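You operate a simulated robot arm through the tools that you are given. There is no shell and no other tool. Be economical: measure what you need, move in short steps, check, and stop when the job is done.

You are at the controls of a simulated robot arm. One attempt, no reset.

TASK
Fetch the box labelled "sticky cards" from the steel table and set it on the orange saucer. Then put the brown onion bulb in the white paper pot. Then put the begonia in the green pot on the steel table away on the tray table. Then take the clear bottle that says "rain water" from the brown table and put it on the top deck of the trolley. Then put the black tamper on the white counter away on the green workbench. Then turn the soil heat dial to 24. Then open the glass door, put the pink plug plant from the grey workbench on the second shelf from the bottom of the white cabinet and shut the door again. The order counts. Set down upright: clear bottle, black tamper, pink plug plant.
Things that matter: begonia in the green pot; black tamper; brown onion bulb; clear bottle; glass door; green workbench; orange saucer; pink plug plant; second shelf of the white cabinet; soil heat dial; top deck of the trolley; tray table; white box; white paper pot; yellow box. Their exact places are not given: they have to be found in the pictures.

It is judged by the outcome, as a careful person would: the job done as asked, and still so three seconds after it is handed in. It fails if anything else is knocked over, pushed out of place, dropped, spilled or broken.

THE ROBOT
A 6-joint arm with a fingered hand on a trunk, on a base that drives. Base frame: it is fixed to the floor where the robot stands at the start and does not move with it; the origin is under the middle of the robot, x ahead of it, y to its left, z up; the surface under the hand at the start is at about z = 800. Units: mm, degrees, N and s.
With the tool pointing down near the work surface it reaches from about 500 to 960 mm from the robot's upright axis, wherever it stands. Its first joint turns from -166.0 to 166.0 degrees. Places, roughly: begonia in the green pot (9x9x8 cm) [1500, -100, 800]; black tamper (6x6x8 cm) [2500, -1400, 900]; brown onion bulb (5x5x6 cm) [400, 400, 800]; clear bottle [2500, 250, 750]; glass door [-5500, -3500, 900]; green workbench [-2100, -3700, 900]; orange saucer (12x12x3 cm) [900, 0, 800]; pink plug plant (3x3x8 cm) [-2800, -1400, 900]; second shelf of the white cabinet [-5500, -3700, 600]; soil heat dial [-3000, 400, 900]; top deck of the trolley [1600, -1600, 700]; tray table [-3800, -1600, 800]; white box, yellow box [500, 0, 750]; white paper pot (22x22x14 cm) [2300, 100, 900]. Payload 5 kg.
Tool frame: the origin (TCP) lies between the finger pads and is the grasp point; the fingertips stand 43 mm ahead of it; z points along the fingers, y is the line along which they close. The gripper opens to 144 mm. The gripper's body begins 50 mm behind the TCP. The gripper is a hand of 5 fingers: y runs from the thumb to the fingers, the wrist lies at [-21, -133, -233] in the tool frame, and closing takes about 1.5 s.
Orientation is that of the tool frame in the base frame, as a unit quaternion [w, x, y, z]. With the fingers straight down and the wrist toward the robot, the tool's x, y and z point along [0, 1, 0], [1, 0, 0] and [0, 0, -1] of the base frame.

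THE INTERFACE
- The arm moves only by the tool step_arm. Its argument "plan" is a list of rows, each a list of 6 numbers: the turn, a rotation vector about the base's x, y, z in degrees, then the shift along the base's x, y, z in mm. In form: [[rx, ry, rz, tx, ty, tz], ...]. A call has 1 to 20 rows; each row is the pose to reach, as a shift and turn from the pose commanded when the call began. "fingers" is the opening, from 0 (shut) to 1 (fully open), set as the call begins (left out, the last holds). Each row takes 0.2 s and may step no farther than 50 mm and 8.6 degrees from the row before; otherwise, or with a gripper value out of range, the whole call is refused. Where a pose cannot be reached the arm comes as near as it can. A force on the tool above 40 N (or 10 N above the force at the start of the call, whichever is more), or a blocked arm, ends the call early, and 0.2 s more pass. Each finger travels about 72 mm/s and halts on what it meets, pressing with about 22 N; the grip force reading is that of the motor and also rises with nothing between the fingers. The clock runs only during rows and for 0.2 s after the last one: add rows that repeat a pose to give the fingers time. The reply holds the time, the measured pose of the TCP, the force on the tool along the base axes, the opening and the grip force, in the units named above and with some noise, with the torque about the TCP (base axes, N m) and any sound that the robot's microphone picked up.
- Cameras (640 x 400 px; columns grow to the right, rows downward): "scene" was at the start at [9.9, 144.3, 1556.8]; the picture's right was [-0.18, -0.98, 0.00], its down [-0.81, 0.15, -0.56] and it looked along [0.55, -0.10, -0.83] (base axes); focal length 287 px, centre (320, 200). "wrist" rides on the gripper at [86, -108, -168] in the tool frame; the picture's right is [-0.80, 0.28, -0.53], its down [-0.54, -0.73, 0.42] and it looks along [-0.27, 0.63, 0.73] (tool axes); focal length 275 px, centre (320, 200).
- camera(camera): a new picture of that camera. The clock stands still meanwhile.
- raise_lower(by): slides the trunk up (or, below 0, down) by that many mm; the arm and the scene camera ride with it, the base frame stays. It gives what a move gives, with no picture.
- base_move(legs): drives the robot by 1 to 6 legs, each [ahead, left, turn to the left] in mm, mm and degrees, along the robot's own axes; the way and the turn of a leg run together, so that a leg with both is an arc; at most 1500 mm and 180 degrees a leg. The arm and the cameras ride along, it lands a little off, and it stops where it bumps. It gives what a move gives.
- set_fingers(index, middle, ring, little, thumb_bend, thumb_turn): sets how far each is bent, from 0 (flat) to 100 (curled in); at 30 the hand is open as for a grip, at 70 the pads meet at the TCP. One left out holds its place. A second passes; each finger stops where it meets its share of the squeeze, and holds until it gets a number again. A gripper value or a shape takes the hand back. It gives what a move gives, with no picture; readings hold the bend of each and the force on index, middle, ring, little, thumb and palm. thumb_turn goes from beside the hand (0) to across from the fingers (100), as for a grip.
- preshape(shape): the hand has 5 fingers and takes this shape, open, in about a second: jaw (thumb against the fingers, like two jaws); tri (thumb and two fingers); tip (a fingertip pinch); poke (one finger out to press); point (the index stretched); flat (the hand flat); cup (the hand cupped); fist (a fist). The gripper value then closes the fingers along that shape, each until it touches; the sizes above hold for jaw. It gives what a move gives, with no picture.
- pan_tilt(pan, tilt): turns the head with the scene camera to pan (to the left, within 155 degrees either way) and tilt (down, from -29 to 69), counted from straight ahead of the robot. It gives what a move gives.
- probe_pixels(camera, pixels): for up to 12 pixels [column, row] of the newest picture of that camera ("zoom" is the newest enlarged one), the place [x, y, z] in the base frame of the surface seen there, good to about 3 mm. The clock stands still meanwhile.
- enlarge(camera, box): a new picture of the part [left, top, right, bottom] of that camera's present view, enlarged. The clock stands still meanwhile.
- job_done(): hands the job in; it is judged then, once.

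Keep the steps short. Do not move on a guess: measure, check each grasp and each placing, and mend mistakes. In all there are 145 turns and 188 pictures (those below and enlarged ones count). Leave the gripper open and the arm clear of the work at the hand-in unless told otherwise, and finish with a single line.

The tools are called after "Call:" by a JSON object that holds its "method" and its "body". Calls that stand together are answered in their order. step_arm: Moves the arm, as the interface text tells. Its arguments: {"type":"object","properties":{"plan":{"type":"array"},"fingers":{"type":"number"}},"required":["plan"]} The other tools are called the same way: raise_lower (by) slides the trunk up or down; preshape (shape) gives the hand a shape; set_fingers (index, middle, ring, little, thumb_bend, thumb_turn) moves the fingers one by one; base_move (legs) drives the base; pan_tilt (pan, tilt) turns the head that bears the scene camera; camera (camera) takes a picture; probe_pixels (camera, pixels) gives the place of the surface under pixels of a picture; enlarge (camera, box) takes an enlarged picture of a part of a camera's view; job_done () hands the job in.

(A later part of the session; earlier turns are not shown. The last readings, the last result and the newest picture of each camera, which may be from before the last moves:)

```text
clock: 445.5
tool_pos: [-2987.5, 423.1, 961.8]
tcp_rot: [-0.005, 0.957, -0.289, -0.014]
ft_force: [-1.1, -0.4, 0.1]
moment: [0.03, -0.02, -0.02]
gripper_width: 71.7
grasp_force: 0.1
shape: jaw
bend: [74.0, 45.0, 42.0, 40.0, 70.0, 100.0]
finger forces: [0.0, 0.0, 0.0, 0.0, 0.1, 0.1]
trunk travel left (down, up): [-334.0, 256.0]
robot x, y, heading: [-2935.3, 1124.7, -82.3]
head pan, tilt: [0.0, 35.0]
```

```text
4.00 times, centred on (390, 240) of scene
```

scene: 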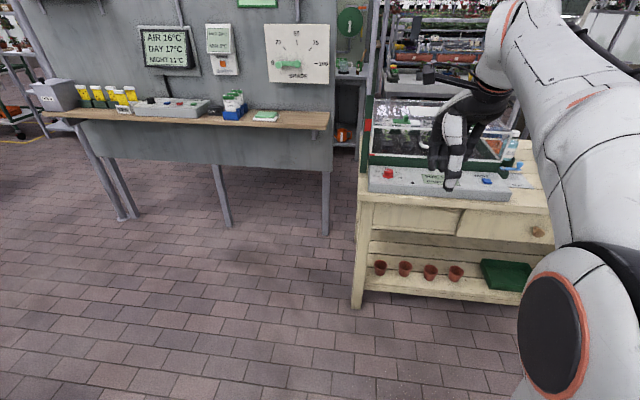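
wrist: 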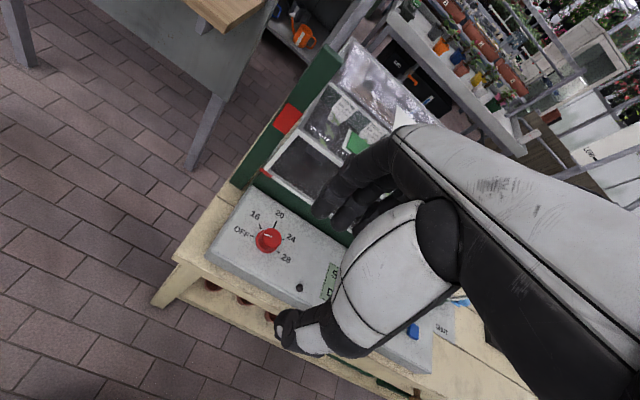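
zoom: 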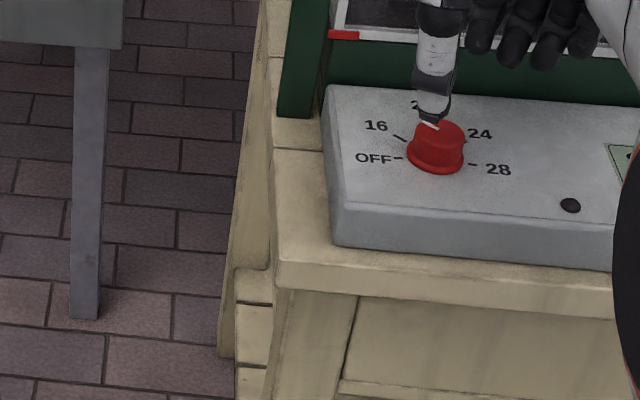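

The pointer moved from OFF to 16 (some slip). Two more grips: -67.5° and -60°, then check.

Call:
{"method": "step_arm", "body": {"plan": [[0, 0, 8, 0.5, -0.7, 0], [0, 0, 16, 1, -1.3, 0], [0, 0, 24, 1.5, -2, 0], [0, 0, 32, 1.5, -2, 0], [0, 0, 40, 1.5, -2, 0], [0, 0, 48, 1.5, -2, 0], [0, 0, 56, 1.5, -2, 0], [0, 0, 64, 1.5, -2, -20], [0, 0, 67.5, 1.5, -2, -45], [0, 0, 67.5, 1.5, -2, -70]]}}

Call:
{"method": "step_arm", "body": {"plan": [[0, 0, 0, 0, 0, 0], [0, 0, 0, 0, 0, 0], [0, 0, 0, 0, 0, 0], [0, 0, 0, 0, 0, 0], [0, 0, 0, 0, 0, 0], [0, 0, 0, 0, 0, 0]], "fingers": 0}}

Call:
{"method": "step_arm", "body": {"plan": [[0, 0, -7.5, 0, 0, 0], [0, 0, -15, 0, 0, 0], [0, 0, -22.5, 0, 0, 0], [0, 0, -30, 0, 0, 0], [0, 0, -37.5, 0, 0, 0], [0, 0, -45, 0, 0, 0], [0, 0, -52.5, 0, 0, 0], [0, 0, -60, 0, 0, 0], [0, 0, -67.5, 0, 0, 0]]}}

Call:
{"method": "step_arm", "body": {"plan": [[0, 0, 0, 0, 0, 0], [0, 0, 0, 0, 0, 0], [0, 0, 0, 0, 0, 0], [0, 0, 0, 0, 0, 35], [0, 0, 0, 0, 0, 70], [0, 0, 8, 0, 0, 70], [0, 0, 16, 0, 0, 70]], "fingers": 0.5}}

Call:
{"method": "enlarge", "body": {"camera": "wrist", "box": [200, 180, 360, 340]}}

```text
clock: 447.7
tool_pos: [-2985.4, 419.3, 893.2]
tcp_rot: [0.005, 0.956, 0.292, -0.014]
ft_force: [0.0, 0.1, 0.2]
moment: [0.01, 0.01, 0.02]
gripper_width: 71.5
grasp_force: 0.1
shape: jaw
bend: [74.0, 45.0, 42.0, 40.0, 70.0, 100.0]
finger forces: [0.0, 0.0, 0.0, 0.0, 0.0, 0.0]
trunk travel left (down, up): [-334.0, 256.0]
robot x, y, heading: [-2930.0, 1127.8, -82.5]
head pan, tilt: [0.0, 35.0]
```

```text
clock: 449.1
tool_pos: [-2983.8, 420.2, 893.1]
tcp_rot: [0.005, 0.956, 0.292, -0.014]
ft_force: [-2.1, 3.4, -1.6]
moment: [0.09, 0.06, -0.05]
gripper_width: 27.2
grasp_force: 22.4
shape: jaw
bend: [73.0, 60.0, 63.0, 60.0, 74.0, 100.0]
finger forces: [9.8, 4.8, 0.1, 0.1, 19.4, 0.0]
trunk travel left (down, up): [-334.0, 256.0]
robot x, y, heading: [-2930.6, 1124.0, -82.2]
head pan, tilt: [0.0, 35.0]
```

```text
clock: 451.1
tool_pos: [-2983.3, 419.3, 894.4]
tcp_rot: [-0.004, 0.957, -0.29, -0.013]
ft_force: [6.7, -8.2, 3.6]
moment: [-0.42, -0.14, 0.08]
gripper_width: 27.0
grasp_force: 21.9
shape: jaw
bend: [73.0, 60.0, 63.0, 60.0, 75.0, 100.0]
finger forces: [16.3, 4.7, 0.1, 0.0, 18.0, 0.0]
trunk travel left (down, up): [-334.0, 256.0]
robot x, y, heading: [-2938.1, 1127.1, -82.5]
head pan, tilt: [0.0, 35.0]
```

```text
clock: 452.7
tool_pos: [-2983.1, 420.4, 962.4]
tcp_rot: [-0.002, 0.988, -0.152, -0.014]
ft_force: [0.8, -0.5, 0.6]
moment: [0.0, -0.01, -0.01]
gripper_width: 71.5
grasp_force: 0.1
shape: jaw
bend: [74.0, 45.0, 42.0, 40.0, 70.0, 100.0]
finger forces: [0.0, 0.0, 0.0, 0.0, 0.0, 0.1]
trunk travel left (down, up): [-334.0, 256.0]
robot x, y, heading: [-2932.3, 1128.6, -82.5]
head pan, tilt: [0.0, 35.0]
```

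```text
2.50 times, centred on (280, 260) of wrist
```

zoom: 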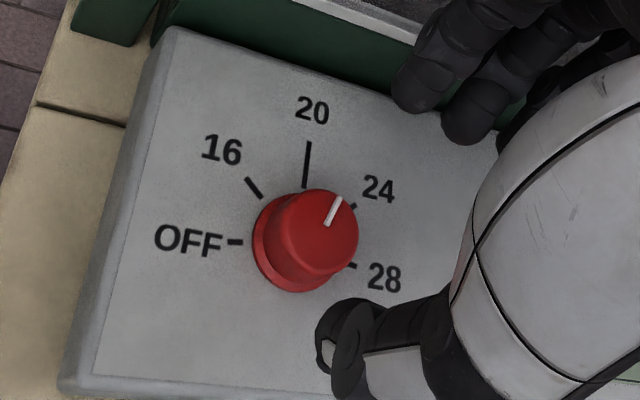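

The pointer is now just past 20 (~21). One more grip: about -45° with slip, then check.

Call:
{"method": "step_arm", "body": {"plan": [[0, 0, 8, 0, 0, 0], [0, 0, 16, 0, 0, 0], [0, 0, 24, 0, 0, 0], [0, 0, 32, 0, 0, 0], [0, 0, 40, 0, 0, -20], [0, 0, 43, 0, 0, -45], [0, 0, 43, 0, 0, -70]]}}

Call:
{"method": "step_arm", "body": {"plan": [[0, 0, 0, 0, 0, 0], [0, 0, 0, 0, 0, 0], [0, 0, 0, 0, 0, 0], [0, 0, 0, 0, 0, 0], [0, 0, 0, 0, 0, 0], [0, 0, 0, 0, 0, 0]], "fingers": 0}}

Call:
{"method": "step_arm", "body": {"plan": [[0, 0, -7.5, 0, 0, 0], [0, 0, -15, 0, 0, 0], [0, 0, -22.5, 0, 0, 0], [0, 0, -30, 0, 0, 0], [0, 0, -37.5, 0, 0, 0], [0, 0, -44, 0, 0, 0]]}}

Call:
{"method": "step_arm", "body": {"plan": [[0, 0, 0, 0, 0, 0], [0, 0, 0, 0, 0, 0], [0, 0, 0, 0, 0, 0], [0, 0, 0, 0, 0, 35], [0, 0, 0, 0, 0, 70]], "fingers": 0.5}}

Call:
{"method": "enlarge", "body": {"camera": "wrist", "box": [220, 200, 340, 320]}}

```text
clock: 454.3
tool_pos: [-2982.9, 420.9, 894.6]
tcp_rot: [0.005, 0.975, 0.22, -0.014]
ft_force: [-0.6, 1.3, 0.5]
moment: [-0.01, 0.05, -0.01]
gripper_width: 71.6
grasp_force: 0.0
shape: jaw
bend: [74.0, 45.0, 42.0, 40.0, 70.0, 100.0]
finger forces: [0.0, 0.0, 0.0, 0.0, 0.1, 0.0]
trunk travel left (down, up): [-334.0, 256.0]
robot x, y, heading: [-2933.7, 1128.0, -82.5]
head pan, tilt: [0.0, 35.0]
```

```text
clock: 455.7
tool_pos: [-2981.5, 421.4, 894.6]
tcp_rot: [0.003, 0.975, 0.22, -0.015]
ft_force: [-2.2, 2.8, -2.1]
moment: [0.07, -0.04, -0.02]
gripper_width: 27.0
grasp_force: 22.3
shape: jaw
bend: [73.0, 59.0, 62.0, 59.0, 74.0, 100.0]
finger forces: [9.9, 5.4, 0.0, 0.1, 18.8, 0.1]
trunk travel left (down, up): [-334.0, 256.0]
robot x, y, heading: [-2935.1, 1124.6, -82.6]
head pan, tilt: [0.0, 35.0]
```

```text
clock: 457.1
tool_pos: [-2981.0, 418.9, 894.1]
tcp_rot: [-0.001, 0.987, -0.162, -0.013]
ft_force: [11.6, -4.2, 4.4]
moment: [-0.29, -0.38, 0.05]
gripper_width: 27.2
grasp_force: 22.0
shape: jaw
bend: [73.0, 59.0, 62.0, 59.0, 75.0, 100.0]
finger forces: [16.0, 4.5, 0.0, 0.0, 19.5, 0.1]
trunk travel left (down, up): [-334.0, 256.0]
robot x, y, heading: [-2934.1, 1129.3, -82.5]
head pan, tilt: [0.0, 35.0]
```

```text
clock: 458.3
tool_pos: [-2982.5, 420.4, 964.3]
tcp_rot: [-0.002, 0.987, -0.161, -0.015]
ft_force: [0.2, -0.5, 1.3]
moment: [0.02, -0.01, -0.02]
gripper_width: 71.4
grasp_force: 0.0
shape: jaw
bend: [74.0, 45.0, 42.0, 40.0, 70.0, 100.0]
finger forces: [0.0, 0.0, 0.0, 0.0, 0.0, 0.0]
trunk travel left (down, up): [-334.0, 256.0]
robot x, y, heading: [-2932.2, 1126.2, -82.3]
head pan, tilt: [0.0, 35.0]
```

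```text
3.33 times, centred on (280, 260) of wrist
```

zoom: 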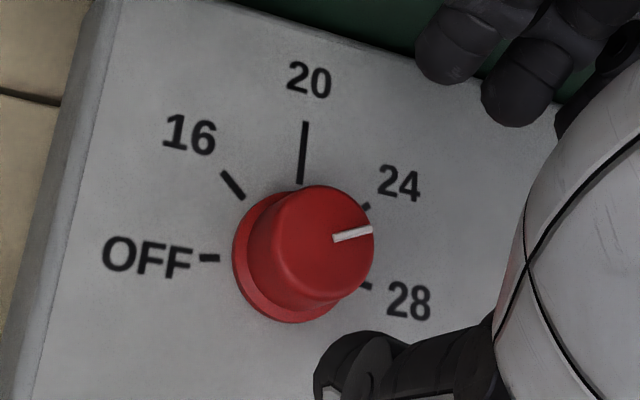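

Overshot to about 25.5; turn back +17.5° with the same grip.

Call:
{"method": "step_arm", "body": {"plan": [[0, 0, 0, -1, 0, -35], [0, 0, 0, -1, 0, -70], [0, 0, 0, -1, 0, -70]]}}

Call:
{"method": "step_arm", "body": {"plan": [[0, 0, 0, 0, 0, 0], [0, 0, 0, 0, 0, 0], [0, 0, 0, 0, 0, 0], [0, 0, 0, 0, 0, 0], [0, 0, 0, 0, 0, 0], [0, 0, 0, 0, 0, 0]], "fingers": 0}}

Call:
{"method": "step_arm", "body": {"plan": [[0, 0, 6, 0, 0, 0], [0, 0, 12, 0, 0, 0], [0, 0, 17.5, 0, 0, 0], [0, 0, 17.5, 0, 0, 0]]}}

Call:
{"method": "step_arm", "body": {"plan": [[0, 0, 0, 0, 0, 0], [0, 0, 0, 0, 0, 0], [0, 0, 0, 0, 0, 0], [0, 0, 0, 0, 0, 35], [0, 0, 0, 0, 0, 70]], "fingers": 0.5}}

Call:
{"method": "enlarge", "body": {"camera": "wrist", "box": [220, 200, 340, 320]}}

```text
clock: 459.1
tool_pos: [-2984.5, 421.7, 893.2]
tcp_rot: [-0.002, 0.987, -0.162, -0.015]
ft_force: [-0.6, -0.7, -0.2]
moment: [0.01, -0.01, 0.03]
gripper_width: 71.8
grasp_force: 0.1
shape: jaw
bend: [74.0, 45.0, 42.0, 40.0, 70.0, 100.0]
finger forces: [0.0, 0.0, 0.0, 0.1, 0.1, 0.0]
trunk travel left (down, up): [-334.0, 256.0]
robot x, y, heading: [-2933.6, 1127.3, -82.5]
head pan, tilt: [0.0, 35.0]
```

```text
clock: 460.5
tool_pos: [-2985.3, 421.9, 893.4]
tcp_rot: [-0.002, 0.987, -0.161, -0.014]
ft_force: [0.8, 3.5, -1.9]
moment: [0.09, 0.01, -0.01]
gripper_width: 27.1
grasp_force: 21.7
shape: jaw
bend: [74.0, 59.0, 61.0, 57.0, 74.0, 100.0]
finger forces: [9.9, 4.8, 0.0, 0.0, 19.0, 0.0]
trunk travel left (down, up): [-334.0, 256.0]
robot x, y, heading: [-2933.2, 1128.8, -82.2]
head pan, tilt: [0.0, 35.0]
```

```text
clock: 461.5
tool_pos: [-2984.7, 421.0, 893.5]
tcp_rot: [0.0, 1.0, -0.01, -0.015]
ft_force: [-5.2, 6.3, -5.9]
moment: [0.22, 0.16, -0.06]
gripper_width: 26.8
grasp_force: 21.8
shape: jaw
bend: [74.0, 60.0, 61.0, 57.0, 74.0, 100.0]
finger forces: [8.6, 6.0, 0.1, 0.0, 20.7, 0.0]
trunk travel left (down, up): [-334.0, 256.0]
robot x, y, heading: [-2931.7, 1123.5, -82.2]
head pan, tilt: [0.0, 35.0]
```

```text
clock: 462.7
tool_pos: [-2984.7, 420.9, 962.3]
tcp_rot: [0.001, 1.0, -0.01, -0.014]
ft_force: [0.4, 0.3, -0.9]
moment: [0.0, -0.01, 0.0]
gripper_width: 71.7
grasp_force: 0.1
shape: jaw
bend: [74.0, 45.0, 42.0, 40.0, 70.0, 100.0]
finger forces: [0.1, 0.1, 0.0, 0.0, 0.0, 0.0]
trunk travel left (down, up): [-334.0, 256.0]
robot x, y, heading: [-2936.2, 1122.4, -82.5]
head pan, tilt: [0.0, 35.0]
```

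```text
3.33 times, centred on (280, 260) of wrist
```

zoom: 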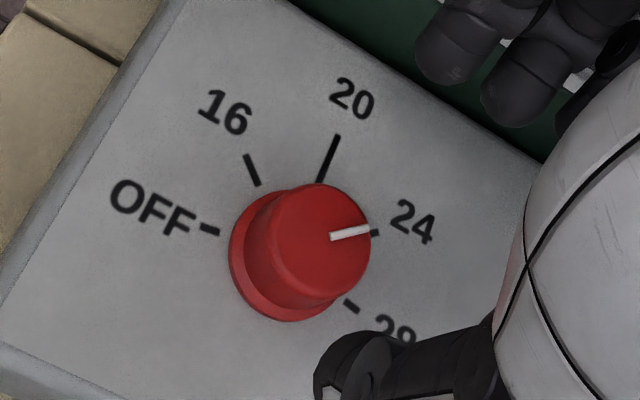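

The pointer is on 24. Now retract the arm and drive the known route (around the partition, through the gap, west behind the benches) to the white cabinet, and look.

Call:
{"method": "step_arm", "body": {"plan": [[0, 0, 0, 0, 0, 45], [0, 0, 0, 0, 30, 80], [0, 0, 0, 0, 65, 110], [0, 0, 0, 5, 100, 140], [0, 0, 0, 10, 140, 160], [0, 0, 0, 15, 160, 180]]}}

Call:
{"method": "base_move", "body": {"legs": [[199, 1472, 0], [161, 1189, 0], [882, -119, 0], [882, -119, 0], [102, -367, 0], [892, -121, 0]]}}

Call:
{"method": "base_move", "body": {"legs": [[892, -121, 0], [-194, -1437, 0], [-194, -1437, 0], [-194, -1437, 0], [-54, -396, 0]]}}

Call:
{"method": "pan_tilt", "body": {"pan": -8, "tilt": 25}}

Call:
{"method": "camera", "body": {"camera": "scene"}}

```text
clock: 464.1
tool_pos: [-2970.5, 580.1, 1141.0]
tcp_rot: [0.001, 1.0, -0.009, -0.015]
ft_force: [-0.6, -0.8, -0.4]
moment: [-0.05, 0.0, -0.02]
gripper_width: 71.7
grasp_force: 0.1
shape: jaw
bend: [74.0, 45.0, 42.0, 40.0, 70.0, 100.0]
finger forces: [0.0, 0.0, 0.1, 0.1, 0.0, 0.0]
trunk travel left (down, up): [-334.0, 256.0]
robot x, y, heading: [-2930.6, 1122.4, -82.4]
head pan, tilt: [0.0, 35.0]
```

```text
clock: 492.0
tool_pos: [-624.0, -2239.8, 1140.9]
tcp_rot: [0.0, 1.0, -0.008, -0.015]
ft_force: [0.5, 0.3, 0.0]
moment: [0.0, 0.03, 0.0]
gripper_width: 71.7
grasp_force: 0.0
shape: jaw
bend: [74.0, 45.0, 42.0, 40.0, 70.0, 100.0]
finger forces: [0.1, 0.0, 0.0, 0.0, 0.0, 0.0]
trunk travel left (down, up): [-334.0, 256.0]
robot x, y, heading: [-590.1, -1693.1, -82.2]
head pan, tilt: [0.0, 35.0]
```

```text
clock: 519.3
tool_pos: [-5386.7, -3147.5, 1140.8]
tcp_rot: [0.001, 1.0, -0.015, -0.015]
ft_force: [0.0, 0.6, -0.4]
moment: [0.0, 0.02, -0.01]
gripper_width: 71.8
grasp_force: 0.1
shape: jaw
bend: [74.0, 45.0, 42.0, 40.0, 70.0, 100.0]
finger forces: [0.0, 0.0, 0.1, 0.0, 0.0, 0.0]
trunk travel left (down, up): [-334.0, 256.0]
robot x, y, heading: [-5342.8, -2597.8, -82.9]
head pan, tilt: [0.0, 35.0]
```

```text
clock: 520.0
tool_pos: [-5386.6, -3148.5, 1140.8]
tcp_rot: [0.002, 1.0, -0.016, -0.015]
ft_force: [-0.4, 0.5, -0.4]
moment: [-0.01, -0.03, 0.04]
gripper_width: 71.4
grasp_force: 0.0
shape: jaw
bend: [74.0, 45.0, 42.0, 40.0, 70.0, 100.0]
finger forces: [0.1, 0.0, 0.0, 0.1, 0.1, 0.0]
trunk travel left (down, up): [-334.0, 256.0]
robot x, y, heading: [-5344.2, -2602.7, -83.1]
head pan, tilt: [-8.0, 25.0]
```

```text
45 pictures are left
```

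scene: 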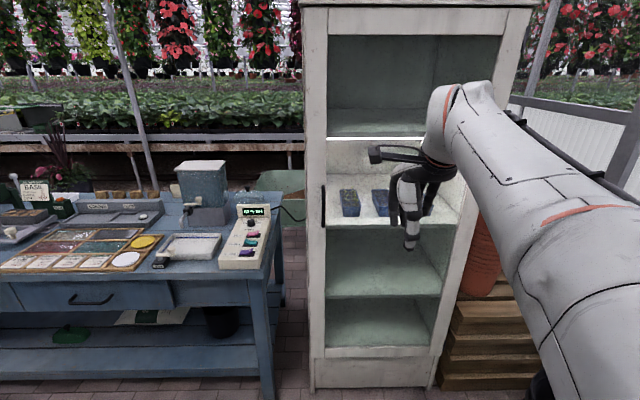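

The glass door has its handle at the left (323,205), hinge at the right. Measure handle, frame and shelves.

Call:
{"method": "probe_pixels", "body": {"camera": "scene", "pixels": [[323, 190], [323, 220], [317, 205], [308, 230], [440, 350], [385, 352], [385, 290], [430, 290], [350, 222], [480, 60], [327, 60], [500, 30]]}}

Call:
{"method": "enlarge", "body": {"camera": "scene", "box": [290, 120, 480, 390]}}

Call:
{"method": "enlarge", "body": {"camera": "scene", "box": [295, 160, 365, 250]}}

Call:
{"method": "probe_pixels", "body": {"camera": "zoom", "pixels": [[320, 130], [320, 200], [320, 260], [300, 200], [345, 200], [260, 200], [310, 150]]}}

```text
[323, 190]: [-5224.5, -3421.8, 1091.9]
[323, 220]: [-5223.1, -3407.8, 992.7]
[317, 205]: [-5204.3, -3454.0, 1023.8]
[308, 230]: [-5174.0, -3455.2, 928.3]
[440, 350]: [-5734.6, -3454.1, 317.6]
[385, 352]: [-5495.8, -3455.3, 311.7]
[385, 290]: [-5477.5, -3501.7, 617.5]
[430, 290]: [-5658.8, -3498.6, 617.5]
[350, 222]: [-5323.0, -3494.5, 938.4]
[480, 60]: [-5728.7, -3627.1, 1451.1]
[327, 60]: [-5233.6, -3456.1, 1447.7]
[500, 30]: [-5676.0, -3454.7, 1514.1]
```

```text
1.48 times, centred on (385, 255) of scene
```

zoom: 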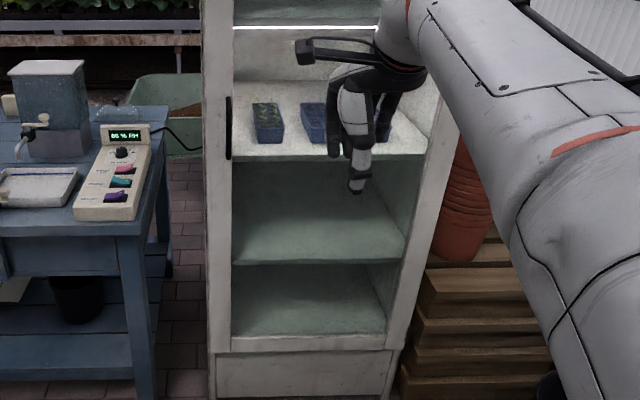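

```text
4.44 times, centred on (330, 205) of scene
```

zoom: 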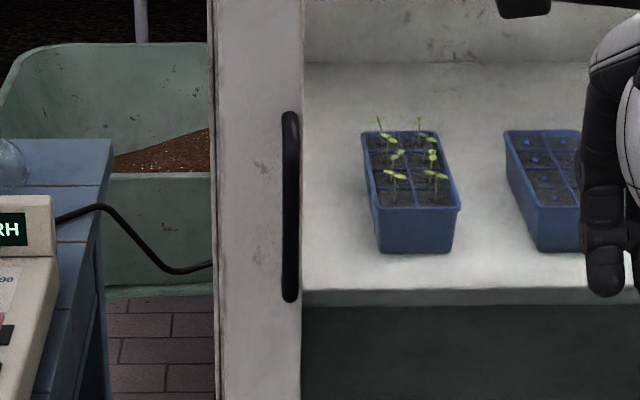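

```text
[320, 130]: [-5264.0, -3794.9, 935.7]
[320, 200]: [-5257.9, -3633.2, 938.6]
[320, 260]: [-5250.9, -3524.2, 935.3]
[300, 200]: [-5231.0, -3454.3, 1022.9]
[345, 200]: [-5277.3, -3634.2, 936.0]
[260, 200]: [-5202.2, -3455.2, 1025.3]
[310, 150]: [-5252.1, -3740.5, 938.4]
```

Handle: vertical bar at x≈-5224, y≈-3412, z 970–1108; second shelf z≈617. I place the robot north-east of the handle and bring the hand into the side pose (fingers toward the door, closing across the bar).

Call:
{"method": "base_move", "body": {"legs": [[0, 0, -64], [-401, 676, 0]]}}

Call:
{"method": "step_arm", "body": {"plan": [[0, 0, -6.5, -12, -30, 0], [0, 0, -13, -25, -60, 0], [0, 0, -19.5, -37, -90, -10], [0, 0, -26, -50, -115, -20]], "fingers": 0.75}}

Call:
{"method": "step_arm", "body": {"plan": [[-8.14, 0, 0, -4, -5, -10], [-16.3, 0, 0, -8, -12, -20], [-24.4, 0, 0, -12, -20, -30], [-32.6, 0, 0, -16, -28, -42], [-40.7, 0, 0, -20, -36, -54], [-48.9, 0, 0, -22, -44, -66], [-57, 0, 0, -24, -50, -75]]}}

Call:
{"method": "camera", "body": {"camera": "wrist"}}

```text
clock: 527.0
tool_pos: [-5151.9, -3160.5, 1140.4]
tcp_rot: [-0.007, 0.839, -0.543, -0.012]
ft_force: [0.7, 0.0, -0.8]
moment: [0.02, -0.02, 0.01]
gripper_width: 71.6
grasp_force: 0.1
shape: jaw
bend: [74.0, 45.0, 42.0, 40.0, 70.0, 100.0]
finger forces: [0.1, 0.0, 0.0, 0.1, 0.0, 0.0]
trunk travel left (down, up): [-334.0, 256.0]
robot x, y, heading: [-4643.1, -2961.8, -147.1]
head pan, tilt: [-8.0, 25.0]
```

```text
clock: 528.0
tool_pos: [-5203.6, -3278.2, 1123.2]
tcp_rot: [0.01, -0.696, 0.718, 0.011]
ft_force: [-0.2, 0.1, -0.4]
moment: [0.02, 0.02, 0.01]
gripper_width: 107.5
grasp_force: 0.1
shape: jaw
bend: [26.0, 36.0, 33.0, 34.0, 56.0, 99.0]
finger forces: [0.1, 0.1, 0.0, 0.0, 0.1, 0.1]
trunk travel left (down, up): [-334.0, 256.0]
robot x, y, heading: [-4639.8, -2961.2, -146.8]
head pan, tilt: [-8.0, 25.0]
```

```text
clock: 529.6
tool_pos: [-5226.1, -3326.7, 1046.5]
tcp_rot: [-0.323, -0.618, 0.635, -0.332]
ft_force: [0.3, 0.0, 0.3]
moment: [0.04, -0.01, -0.02]
gripper_width: 107.7
grasp_force: 0.1
shape: jaw
bend: [26.0, 36.0, 33.0, 34.0, 56.0, 99.0]
finger forces: [0.0, 0.0, 0.0, 0.0, 0.0, 0.0]
trunk travel left (down, up): [-334.0, 256.0]
robot x, y, heading: [-4639.9, -2959.0, -147.2]
head pan, tilt: [-8.0, 25.0]
```

```text
42 pictures are left
```

wrist: 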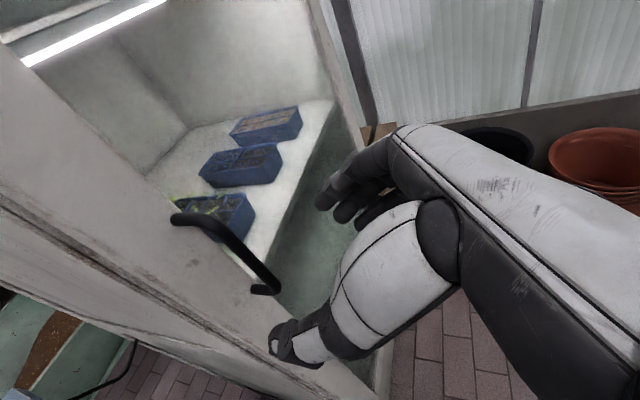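

The side pose works. Advance onto the handle bar, close, and pull the door open by moving the whole base along an arc about the hinge (3 × 20°).

Call:
{"method": "step_arm", "body": {"plan": [[0, 0, 0, 1, -25, 0], [0, 0, 0, 2, -50, 0], [0, 0, 0, 2, -72, 0]]}}

Call:
{"method": "step_arm", "body": {"plan": [[0, 0, 0, 0, 0, 0], [0, 0, 0, 0, 0, 0], [0, 0, 0, 0, 0, 0], [0, 0, 0, 0, 0, 0], [0, 0, 0, 0, 0, 0], [0, 0, 0, 0, 0, 0], [0, 0, 0, 0, 0, 0]], "fingers": 0}}

Call:
{"method": "enlarge", "body": {"camera": "wrist", "box": [160, 130, 400, 370]}}

Call:
{"method": "base_move", "body": {"legs": [[-64, -416, 20], [-64, -416, 20], [-64, -416, 20]]}}

Call:
{"method": "camera", "body": {"camera": "wrist"}}

```text
clock: 530.5
tool_pos: [-5223.1, -3395.8, 1044.4]
tcp_rot: [-0.324, -0.617, 0.635, -0.333]
ft_force: [-0.3, 1.2, -0.1]
moment: [-0.02, 0.03, 0.02]
gripper_width: 107.3
grasp_force: 0.0
shape: jaw
bend: [26.0, 36.0, 33.0, 34.0, 56.0, 99.0]
finger forces: [0.0, 0.0, 0.0, 0.1, 0.1, 0.1]
trunk travel left (down, up): [-334.0, 256.0]
robot x, y, heading: [-4643.2, -2958.6, -146.8]
head pan, tilt: [-8.0, 25.0]
```

```text
clock: 532.0
tool_pos: [-5223.4, -3396.5, 1045.1]
tcp_rot: [-0.323, -0.617, 0.635, -0.333]
ft_force: [2.2, -0.6, -1.5]
moment: [0.08, -0.04, 0.04]
gripper_width: 4.7
grasp_force: 21.6
shape: jaw
bend: [70.0, 66.0, 70.0, 70.0, 72.0, 100.0]
finger forces: [8.8, 6.3, 0.0, 0.1, 17.0, 0.0]
trunk travel left (down, up): [-334.0, 256.0]
robot x, y, heading: [-4646.3, -2957.5, -147.1]
head pan, tilt: [-8.0, 25.0]
```

```text
1.67 times, centred on (280, 250) of wrist
```

zoom: 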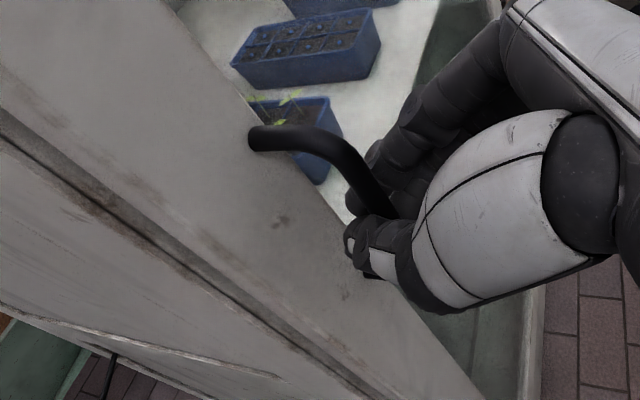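

```text
clock: 537.7
tool_pos: [-5410.7, -3054.5, 1044.5]
tcp_rot: [0.175, 0.809, -0.362, 0.43]
ft_force: [1.5, 1.0, 1.7]
moment: [0.03, 0.2, -0.04]
gripper_width: 4.2
grasp_force: 22.1
shape: jaw
bend: [70.0, 71.0, 71.0, 70.0, 72.0, 100.0]
finger forces: [0.0, 2.3, 4.8, 0.0, 0.0, 0.1]
trunk travel left (down, up): [-334.0, 256.0]
robot x, y, heading: [-5291.4, -2337.0, -103.5]
head pan, tilt: [-8.0, 25.0]
stopped in leg 3: the robot was blocked; the commanded pose is now the measured one
```

```text
40 pictures are left
```

wrist: 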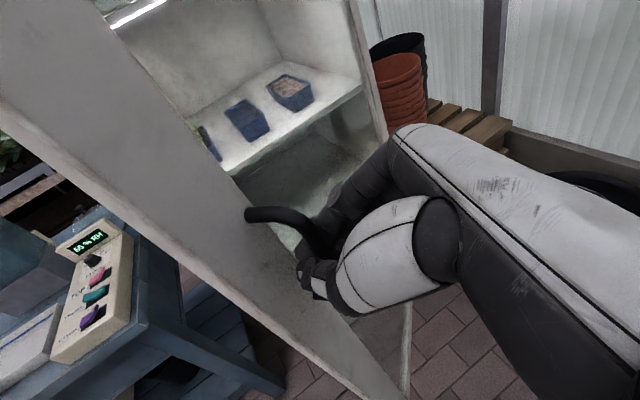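

The door is open by about 44° (clear access from the east). Release, withdraw, and drive to the plug plant via the gap and corridor, in the same side pose.

Call:
{"method": "step_arm", "body": {"plan": [[0, 0, 0, 0, 0, 0], [0, 0, 0, 0, 0, 0], [0, 0, 0, 0, 0, 0], [0, 0, 0, 0, 0, 0], [0, 0, 0, 0, 0, 0], [0, 0, 0, -15, 16, 10], [0, 0, 0, -38, 40, 25], [0, 0, 0, -62, 65, 45], [0, 0, 0, -86, 90, 65], [0, 0, 0, -110, 115, 85]], "fingers": 0.9}}

Call:
{"method": "base_move", "body": {"legs": [[-117, 486, 0], [0, 0, -43.5], [-940, 925, 0], [-1242, 807, 0], [-1242, 807, 0], [-101, 65, 0]]}}

Call:
{"method": "base_move", "body": {"legs": [[-507, -780, 0], [-507, -780, 0], [1175, -763, 0], [456, -87, 0]]}}

Call:
{"method": "preshape", "body": {"shape": "tri"}}

Call:
{"method": "camera", "body": {"camera": "wrist"}}

Call:
{"method": "pan_tilt", "body": {"pan": 5, "tilt": 38}}

Call:
{"method": "camera", "body": {"camera": "scene"}}

```text
clock: 539.9
tool_pos: [-5519.3, -2939.4, 1128.9]
tcp_rot: [0.174, 0.809, -0.36, 0.431]
ft_force: [0.6, -1.0, -0.3]
moment: [-0.02, 0.01, 0.01]
gripper_width: 129.4
grasp_force: 0.0
shape: jaw
bend: [27.0, 32.0, 31.0, 31.0, 39.0, 98.0]
finger forces: [0.0, 0.0, 0.0, 0.0, 0.1, 0.1]
trunk travel left (down, up): [-334.0, 256.0]
robot x, y, heading: [-5291.4, -2339.0, -103.5]
head pan, tilt: [-8.0, 25.0]
```

```text
clock: 543.0
tool_pos: [-5028.6, -2950.0, 1130.0]
tcp_rot: [0.171, 0.811, -0.356, 0.432]
ft_force: [0.3, -0.3, -0.3]
moment: [-0.01, 0.01, 0.0]
gripper_width: 129.5
grasp_force: 0.0
shape: jaw
bend: [27.0, 32.0, 31.0, 31.0, 39.0, 98.0]
finger forces: [0.1, 0.0, 0.0, 0.1, 0.0, 0.1]
trunk travel left (down, up): [-334.0, 256.0]
robot x, y, heading: [-4806.2, -2346.5, -102.7]
head pan, tilt: [-8.0, 25.0]
stopped in leg 1: the robot was blocked; the commanded pose is now the measured one
```

```text
clock: 543.8
tool_pos: [-5032.8, -2947.9, 1129.9]
tcp_rot: [0.172, 0.811, -0.356, 0.432]
ft_force: [-0.6, -0.1, -0.8]
moment: [-0.02, 0.02, 0.01]
gripper_width: 129.7
grasp_force: 0.0
shape: jaw
bend: [27.0, 32.0, 31.0, 31.0, 39.0, 98.0]
finger forces: [0.1, 0.0, 0.1, 0.0, 0.0, 0.1]
trunk travel left (down, up): [-334.0, 256.0]
robot x, y, heading: [-4808.3, -2343.9, -103.1]
head pan, tilt: [-8.0, 25.0]
stopped in leg 1: the robot was blocked; the commanded pose is now the measured one
```

```text
clock: 544.7
tool_pos: [-5032.6, -2948.6, 1130.9]
tcp_rot: [0.172, 0.81, -0.358, 0.431]
ft_force: [0.4, 0.6, -0.1]
moment: [0.0, -0.04, -0.02]
gripper_width: 143.9
grasp_force: 0.1
shape: tri
bend: [30.0, 30.0, 99.0, 99.0, 30.0, 98.0]
finger forces: [0.0, 0.0, 0.0, 0.0, 0.0, 0.0]
trunk travel left (down, up): [-334.0, 256.0]
robot x, y, heading: [-4810.0, -2350.1, -103.1]
head pan, tilt: [-8.0, 25.0]
```

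```text
39 pictures are left
```

wrist: 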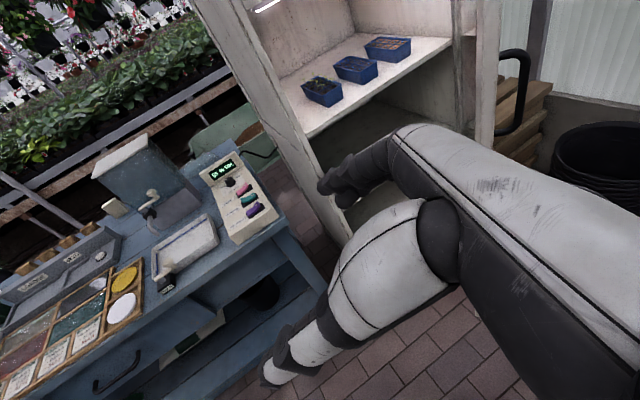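

```text
clock: 545.4
tool_pos: [-5033.6, -2949.0, 1129.8]
tcp_rot: [0.173, 0.811, -0.357, 0.431]
ft_force: [-0.4, 0.4, 0.6]
moment: [-0.01, 0.04, 0.03]
gripper_width: 144.0
grasp_force: 0.0
shape: tri
bend: [30.0, 30.0, 99.0, 99.0, 30.0, 98.0]
finger forces: [0.1, 0.0, 0.1, 0.1, 0.0, 0.1]
trunk travel left (down, up): [-334.0, 256.0]
robot x, y, heading: [-4814.5, -2342.2, -103.3]
head pan, tilt: [5.0, 38.0]
```

```text
38 pictures are left
```

scene: 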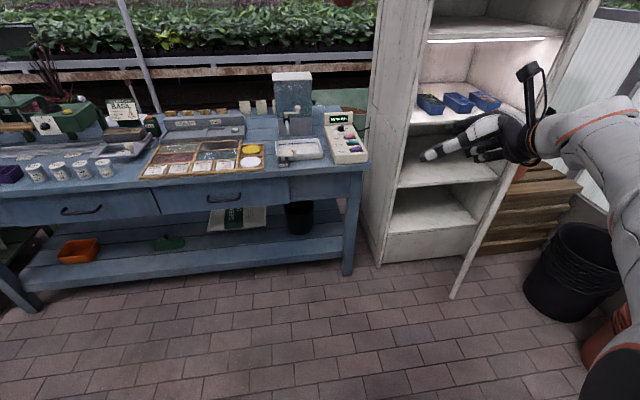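

The base was blocked by the fence to the north; I go south first, then follow the same route to the plant.

Call:
{"method": "base_move", "body": {"legs": [[292, 70, 0], [-96, 398, 0], [0, 0, -43.7], [-1242, 807, 0], [-1242, 807, 0], [-856, 556, 0]]}}

Call:
{"method": "base_move", "body": {"legs": [[-519, -799, 0], [-519, -799, 0], [1175, -763, 0], [456, -87, 0]]}}

Call:
{"method": "camera", "body": {"camera": "wrist"}}

Call:
{"method": "camera", "body": {"camera": "scene"}}

```text
clock: 570.3
tool_pos: [-1005.3, -2998.0, 1129.9]
tcp_rot: [-0.322, -0.615, 0.638, -0.335]
ft_force: [0.4, -0.2, 0.1]
moment: [0.02, -0.04, 0.03]
gripper_width: 144.1
grasp_force: 0.0
shape: tri
bend: [30.0, 30.0, 99.0, 99.0, 30.0, 98.0]
finger forces: [0.0, 0.0, 0.0, 0.0, 0.1, 0.0]
trunk travel left (down, up): [-334.0, 256.0]
robot x, y, heading: [-423.7, -2724.9, -147.6]
head pan, tilt: [5.0, 38.0]
```

```text
clock: 588.9
tool_pos: [-2823.1, -1290.6, 1131.1]
tcp_rot: [-0.321, -0.619, 0.633, -0.336]
ft_force: [0.6, 0.3, 0.4]
moment: [0.01, -0.01, -0.03]
gripper_width: 143.9
grasp_force: 0.0
shape: tri
bend: [30.0, 30.0, 99.0, 99.0, 30.0, 98.0]
finger forces: [0.0, 0.0, 0.0, 0.0, 0.1, 0.1]
trunk travel left (down, up): [-334.0, 256.0]
robot x, y, heading: [-2244.9, -1009.3, -146.8]
head pan, tilt: [5.0, 38.0]
stopped in leg 4: the robot was blocked; the commanded pose is now the measured one
```

```text
37 pictures are left
```

wrist: 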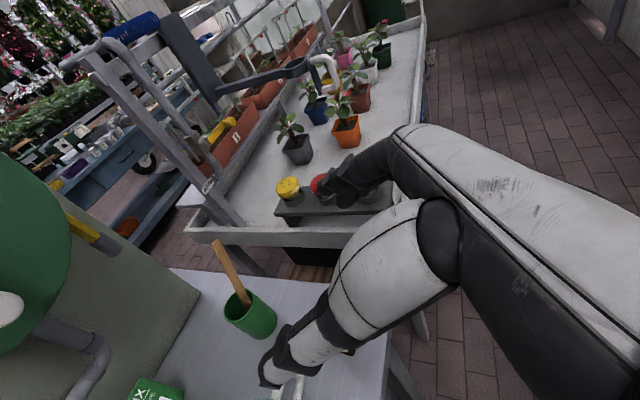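

```text
36 pictures are left
```

scene: 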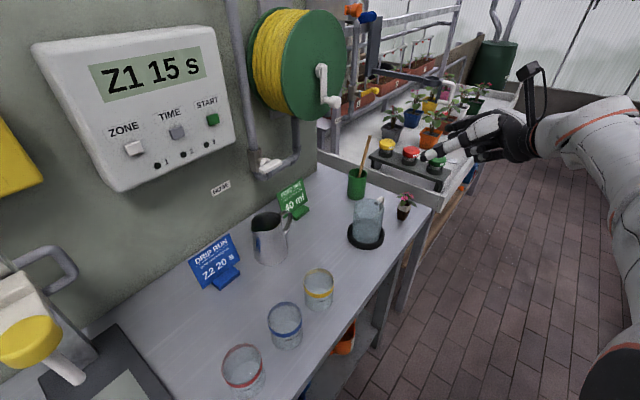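

The plant is at (404,205). Enlarge and measure it, with the jug's coaster.

Call:
{"method": "enlarge", "body": {"camera": "scene", "box": [340, 170, 450, 260]}}

Call:
{"method": "probe_pixels", "body": {"camera": "zoom", "pixels": [[345, 240], [375, 245], [402, 235], [365, 215], [365, 275], [350, 270], [385, 270], [395, 175], [345, 190], [270, 350], [255, 400], [500, 210]]}}

```text
4.44 times, centred on (395, 215) of scene
```

zoom: 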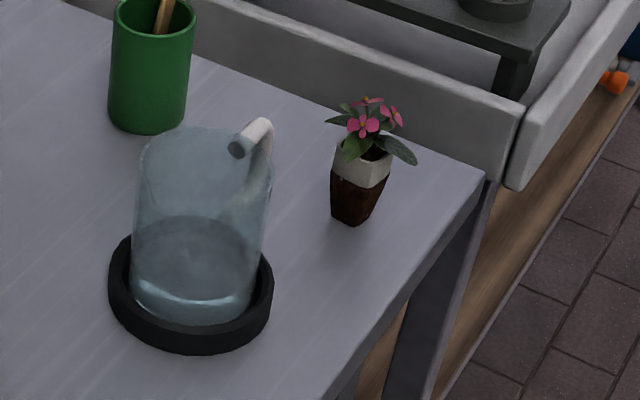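

```text
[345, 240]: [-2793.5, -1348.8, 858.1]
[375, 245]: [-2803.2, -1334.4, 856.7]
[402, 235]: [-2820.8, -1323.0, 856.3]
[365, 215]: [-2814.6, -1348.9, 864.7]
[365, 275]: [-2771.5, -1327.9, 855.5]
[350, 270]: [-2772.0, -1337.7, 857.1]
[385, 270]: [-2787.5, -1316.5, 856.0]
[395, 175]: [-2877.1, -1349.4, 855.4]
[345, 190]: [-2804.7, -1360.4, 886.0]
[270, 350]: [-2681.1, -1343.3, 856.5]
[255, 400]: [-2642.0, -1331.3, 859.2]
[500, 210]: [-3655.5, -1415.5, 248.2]
```

Pot centre ≈(-2820,-1362), about 48 mm tall. Approach low from the front in tri shape, grip, and lift.

Call:
{"method": "step_arm", "body": {"plan": [[0, 0, 0, 1, 20, 0], [0, 0, 0, 1, 42, 0], [0, 0, 0, 1, 42, 0], [0, 0, 0, 1, 42, 0]], "fingers": 0.5}}

Call:
{"method": "raise_lower", "body": {"by": -219}}

Call:
{"method": "step_arm", "body": {"plan": [[0, 0, 0, 0, -30, 0], [0, 0, 0, 0, -60, 0], [0, 0, 0, 0, -80, 0], [0, 0, 0, 0, -98, 0]]}}

Call:
{"method": "camera", "body": {"camera": "wrist"}}

Call:
{"method": "step_arm", "body": {"plan": [[0, 0, 0, 0, 0, 0], [0, 0, 0, 0, 0, 0], [0, 0, 0, 0, 0, 0], [0, 0, 0, 0, 0, 0], [0, 0, 0, 0, 0, 0], [0, 0, 0, 0, 0, 0], [0, 0, 0, 0, 0, 10], [0, 0, 0, 0, 0, 40]], "fingers": 0}}

Call:
{"method": "camera", "body": {"camera": "wrist"}}

```text
clock: 589.9
tool_pos: [-2824.2, -1249.8, 1130.7]
tcp_rot: [-0.32, -0.618, 0.634, -0.337]
ft_force: [-0.4, -0.5, -0.2]
moment: [-0.01, -0.01, -0.01]
gripper_width: 72.6
grasp_force: 0.1
shape: tri
bend: [74.0, 45.0, 99.0, 99.0, 70.0, 100.0]
finger forces: [0.0, 0.1, 0.0, 0.0, 0.0, 0.0]
trunk travel left (down, up): [-334.0, 256.0]
robot x, y, heading: [-2247.1, -1010.5, -147.1]
head pan, tilt: [5.0, 38.0]
```

```text
clock: 592.2
tool_pos: [-2823.9, -1249.8, 912.2]
tcp_rot: [-0.322, -0.619, 0.633, -0.337]
ft_force: [-0.1, -1.3, 0.1]
moment: [-0.01, -0.01, 0.03]
gripper_width: 72.6
grasp_force: 0.0
shape: tri
bend: [74.0, 45.0, 99.0, 99.0, 70.0, 100.0]
finger forces: [0.0, 0.0, 0.0, 0.0, 0.0, 0.1]
trunk travel left (down, up): [-115.0, 475.0]
robot x, y, heading: [-2245.5, -1007.2, -147.0]
head pan, tilt: [5.0, 38.0]
```

```text
clock: 593.2
tool_pos: [-2824.2, -1348.6, 911.6]
tcp_rot: [-0.321, -0.618, 0.634, -0.337]
ft_force: [0.5, 0.2, 0.4]
moment: [0.0, -0.04, 0.01]
gripper_width: 72.7
grasp_force: 0.1
shape: tri
bend: [74.0, 45.0, 99.0, 99.0, 70.0, 100.0]
finger forces: [0.0, 0.1, 0.1, 0.0, 0.0, 0.0]
trunk travel left (down, up): [-115.0, 475.0]
robot x, y, heading: [-2240.2, -1008.6, -147.1]
head pan, tilt: [5.0, 38.0]
```

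```text
34 pictures are left
```

wrist: 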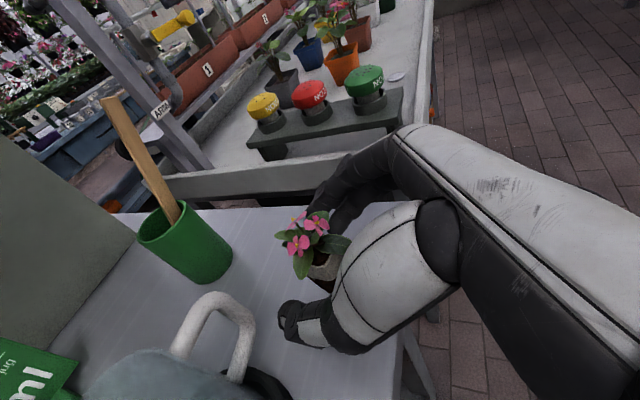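

```text
clock: 595.0
tool_pos: [-2823.2, -1349.3, 949.5]
tcp_rot: [-0.32, -0.619, 0.633, -0.337]
ft_force: [0.2, 0.2, -0.7]
moment: [-0.07, -0.01, -0.01]
gripper_width: 22.0
grasp_force: 22.2
shape: tri
bend: [72.0, 60.0, 100.0, 100.0, 75.0, 100.0]
finger forces: [6.5, 11.2, 0.0, 0.0, 18.5, 0.1]
trunk travel left (down, up): [-115.0, 475.0]
robot x, y, heading: [-2245.9, -1007.9, -146.9]
head pan, tilt: [5.0, 38.0]
```

```text
33 pictures are left
```

wrist: 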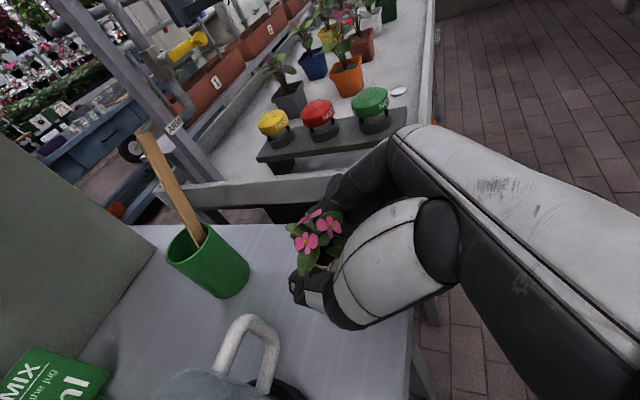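

The plant is held. Carry it: off the bench, back through the gap and west to a spot in front of the open cabinet.

Call:
{"method": "base_move", "body": {"legs": [[-135, -208, 0], [-765, 497, 0], [-765, 497, 0], [529, 814, 0], [529, 814, 0]]}}

Call:
{"method": "base_move", "body": {"legs": [[1242, -807, 0], [1242, -807, 0], [806, -523, 0], [453, -55, 0]]}}

Call:
{"method": "camera", "body": {"camera": "wrist"}}

Call:
{"method": "camera", "body": {"camera": "scene"}}

```text
clock: 615.1
tool_pos: [-958.3, -3052.8, 950.9]
tcp_rot: [-0.318, -0.622, 0.63, -0.338]
ft_force: [-0.5, -0.3, -0.2]
moment: [0.04, 0.01, 0.01]
gripper_width: 21.7
grasp_force: 22.1
shape: tri
bend: [72.0, 60.0, 100.0, 100.0, 75.0, 100.0]
finger forces: [6.4, 11.3, 0.0, 0.0, 18.5, 0.0]
trunk travel left (down, up): [-115.0, 475.0]
robot x, y, heading: [-385.7, -2704.9, -146.3]
head pan, tilt: [5.0, 38.0]
```

```text
clock: 636.4
tool_pos: [-5263.5, -3408.4, 950.2]
tcp_rot: [0.314, 0.633, -0.619, 0.343]
ft_force: [0.7, 0.0, -0.5]
moment: [0.03, 0.0, -0.01]
gripper_width: 21.8
grasp_force: 22.4
shape: tri
bend: [72.0, 60.0, 100.0, 100.0, 75.0, 100.0]
finger forces: [6.5, 11.2, 0.0, 0.0, 18.4, 0.1]
trunk travel left (down, up): [-115.0, 475.0]
robot x, y, heading: [-4703.3, -3040.8, -144.8]
head pan, tilt: [5.0, 38.0]
```

```text
32 pictures are left
```

wrist: 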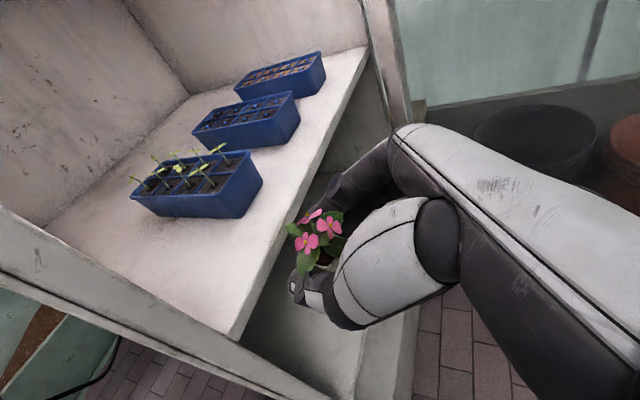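

```text
31 pictures are left
```

scene: 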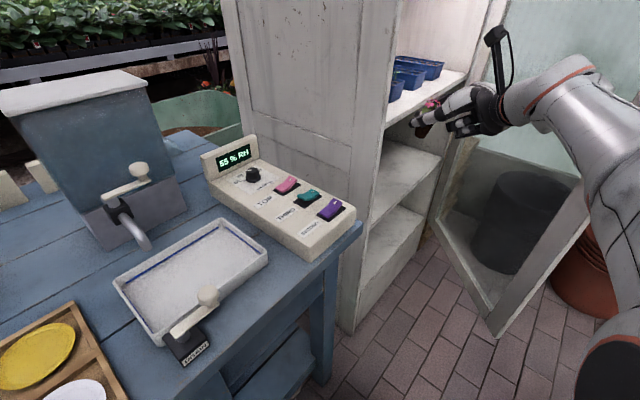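

In front of the open cabinet. Lower to below the middle shelf, go in over the second shelf (z≈617) and set the plant down gently.

Call:
{"method": "step_arm", "body": {"plan": [[0, 0, 0, -39, 3, -30], [0, 0, 0, -77, 5, -60]]}}

Call:
{"method": "raise_lower", "body": {"by": -113}}

Call:
{"method": "step_arm", "body": {"plan": [[0, 0, 0, 0, 0, -30], [0, 0, 0, 0, 0, -57], [0, 0, 0, 0, -40, -57], [0, 0, 0, 0, -80, -57], [0, 0, 0, 0, -122, -57], [0, 0, 0, 0, -128, -57], [0, 0, 0, 0, -128, -77], [0, 0, 0, 0, -128, -95]]}}

Call:
{"method": "step_arm", "body": {"plan": [[0, 0, 0, 0, 0, -3], [0, 0, 0, 0, 0, -6], [0, 0, 0, 0, 0, -8]]}}

Call:
{"method": "camera", "body": {"camera": "wrist"}}

Call:
{"method": "enlarge", "body": {"camera": "scene", "box": [360, 60, 560, 260]}}

```text
clock: 637.0
tool_pos: [-5341.4, -3402.6, 890.6]
tcp_rot: [0.314, 0.633, -0.619, 0.343]
ft_force: [1.0, 0.0, 1.3]
moment: [0.18, 0.01, -0.07]
gripper_width: 21.5
grasp_force: 21.7
shape: tri
bend: [72.0, 60.0, 100.0, 100.0, 75.0, 100.0]
finger forces: [6.5, 11.3, 0.0, 0.0, 18.6, 0.0]
trunk travel left (down, up): [-115.0, 475.0]
robot x, y, heading: [-4699.9, -3042.6, -144.5]
head pan, tilt: [5.0, 38.0]
```

```text
clock: 638.4
tool_pos: [-5341.2, -3402.8, 777.9]
tcp_rot: [0.313, 0.632, -0.62, 0.343]
ft_force: [0.4, 0.0, 0.4]
moment: [-0.01, 0.0, 0.0]
gripper_width: 21.6
grasp_force: 22.1
shape: tri
bend: [72.0, 60.0, 100.0, 100.0, 75.0, 100.0]
finger forces: [6.2, 11.2, 0.0, 0.0, 18.5, 0.0]
trunk travel left (down, up): [-2.0, 588.0]
robot x, y, heading: [-4703.9, -3044.6, -144.3]
head pan, tilt: [5.0, 38.0]
```

```text
clock: 640.2
tool_pos: [-5342.1, -3531.2, 682.6]
tcp_rot: [0.313, 0.632, -0.619, 0.344]
ft_force: [0.7, -0.7, 0.7]
moment: [0.04, 0.03, 0.0]
gripper_width: 22.0
grasp_force: 22.0
shape: tri
bend: [72.0, 60.0, 100.0, 100.0, 75.0, 100.0]
finger forces: [6.2, 11.1, 0.0, 0.0, 18.4, 0.0]
trunk travel left (down, up): [-2.0, 588.0]
robot x, y, heading: [-4698.5, -3042.6, -144.1]
head pan, tilt: [5.0, 38.0]
```

```text
clock: 641.0
tool_pos: [-5341.2, -3530.4, 673.8]
tcp_rot: [0.313, 0.633, -0.619, 0.344]
ft_force: [-0.4, 0.3, -0.8]
moment: [-0.04, 0.0, 0.03]
gripper_width: 21.7
grasp_force: 21.8
shape: tri
bend: [72.0, 60.0, 100.0, 100.0, 75.0, 100.0]
finger forces: [6.3, 11.0, 0.0, 0.0, 18.5, 0.0]
trunk travel left (down, up): [-2.0, 588.0]
robot x, y, heading: [-4706.0, -3042.7, -144.4]
head pan, tilt: [5.0, 38.0]
```

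```text
30 pictures are left
```

wrist: 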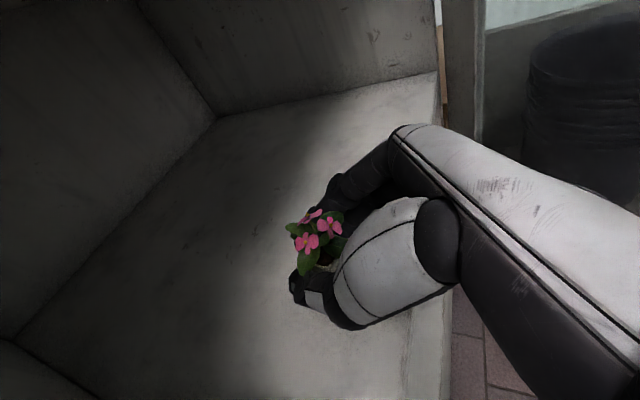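

```text
2.00 times, centred on (460, 160) of scene
```

zoom: 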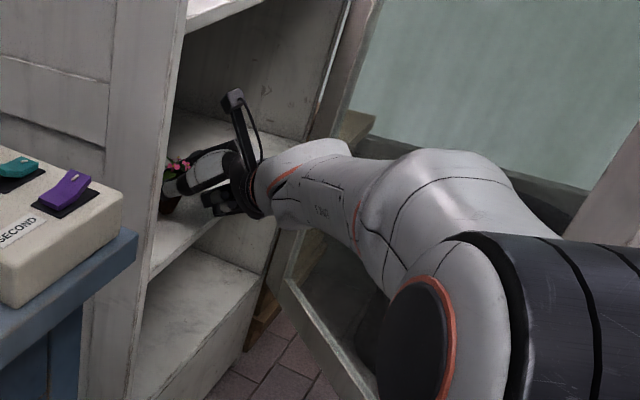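

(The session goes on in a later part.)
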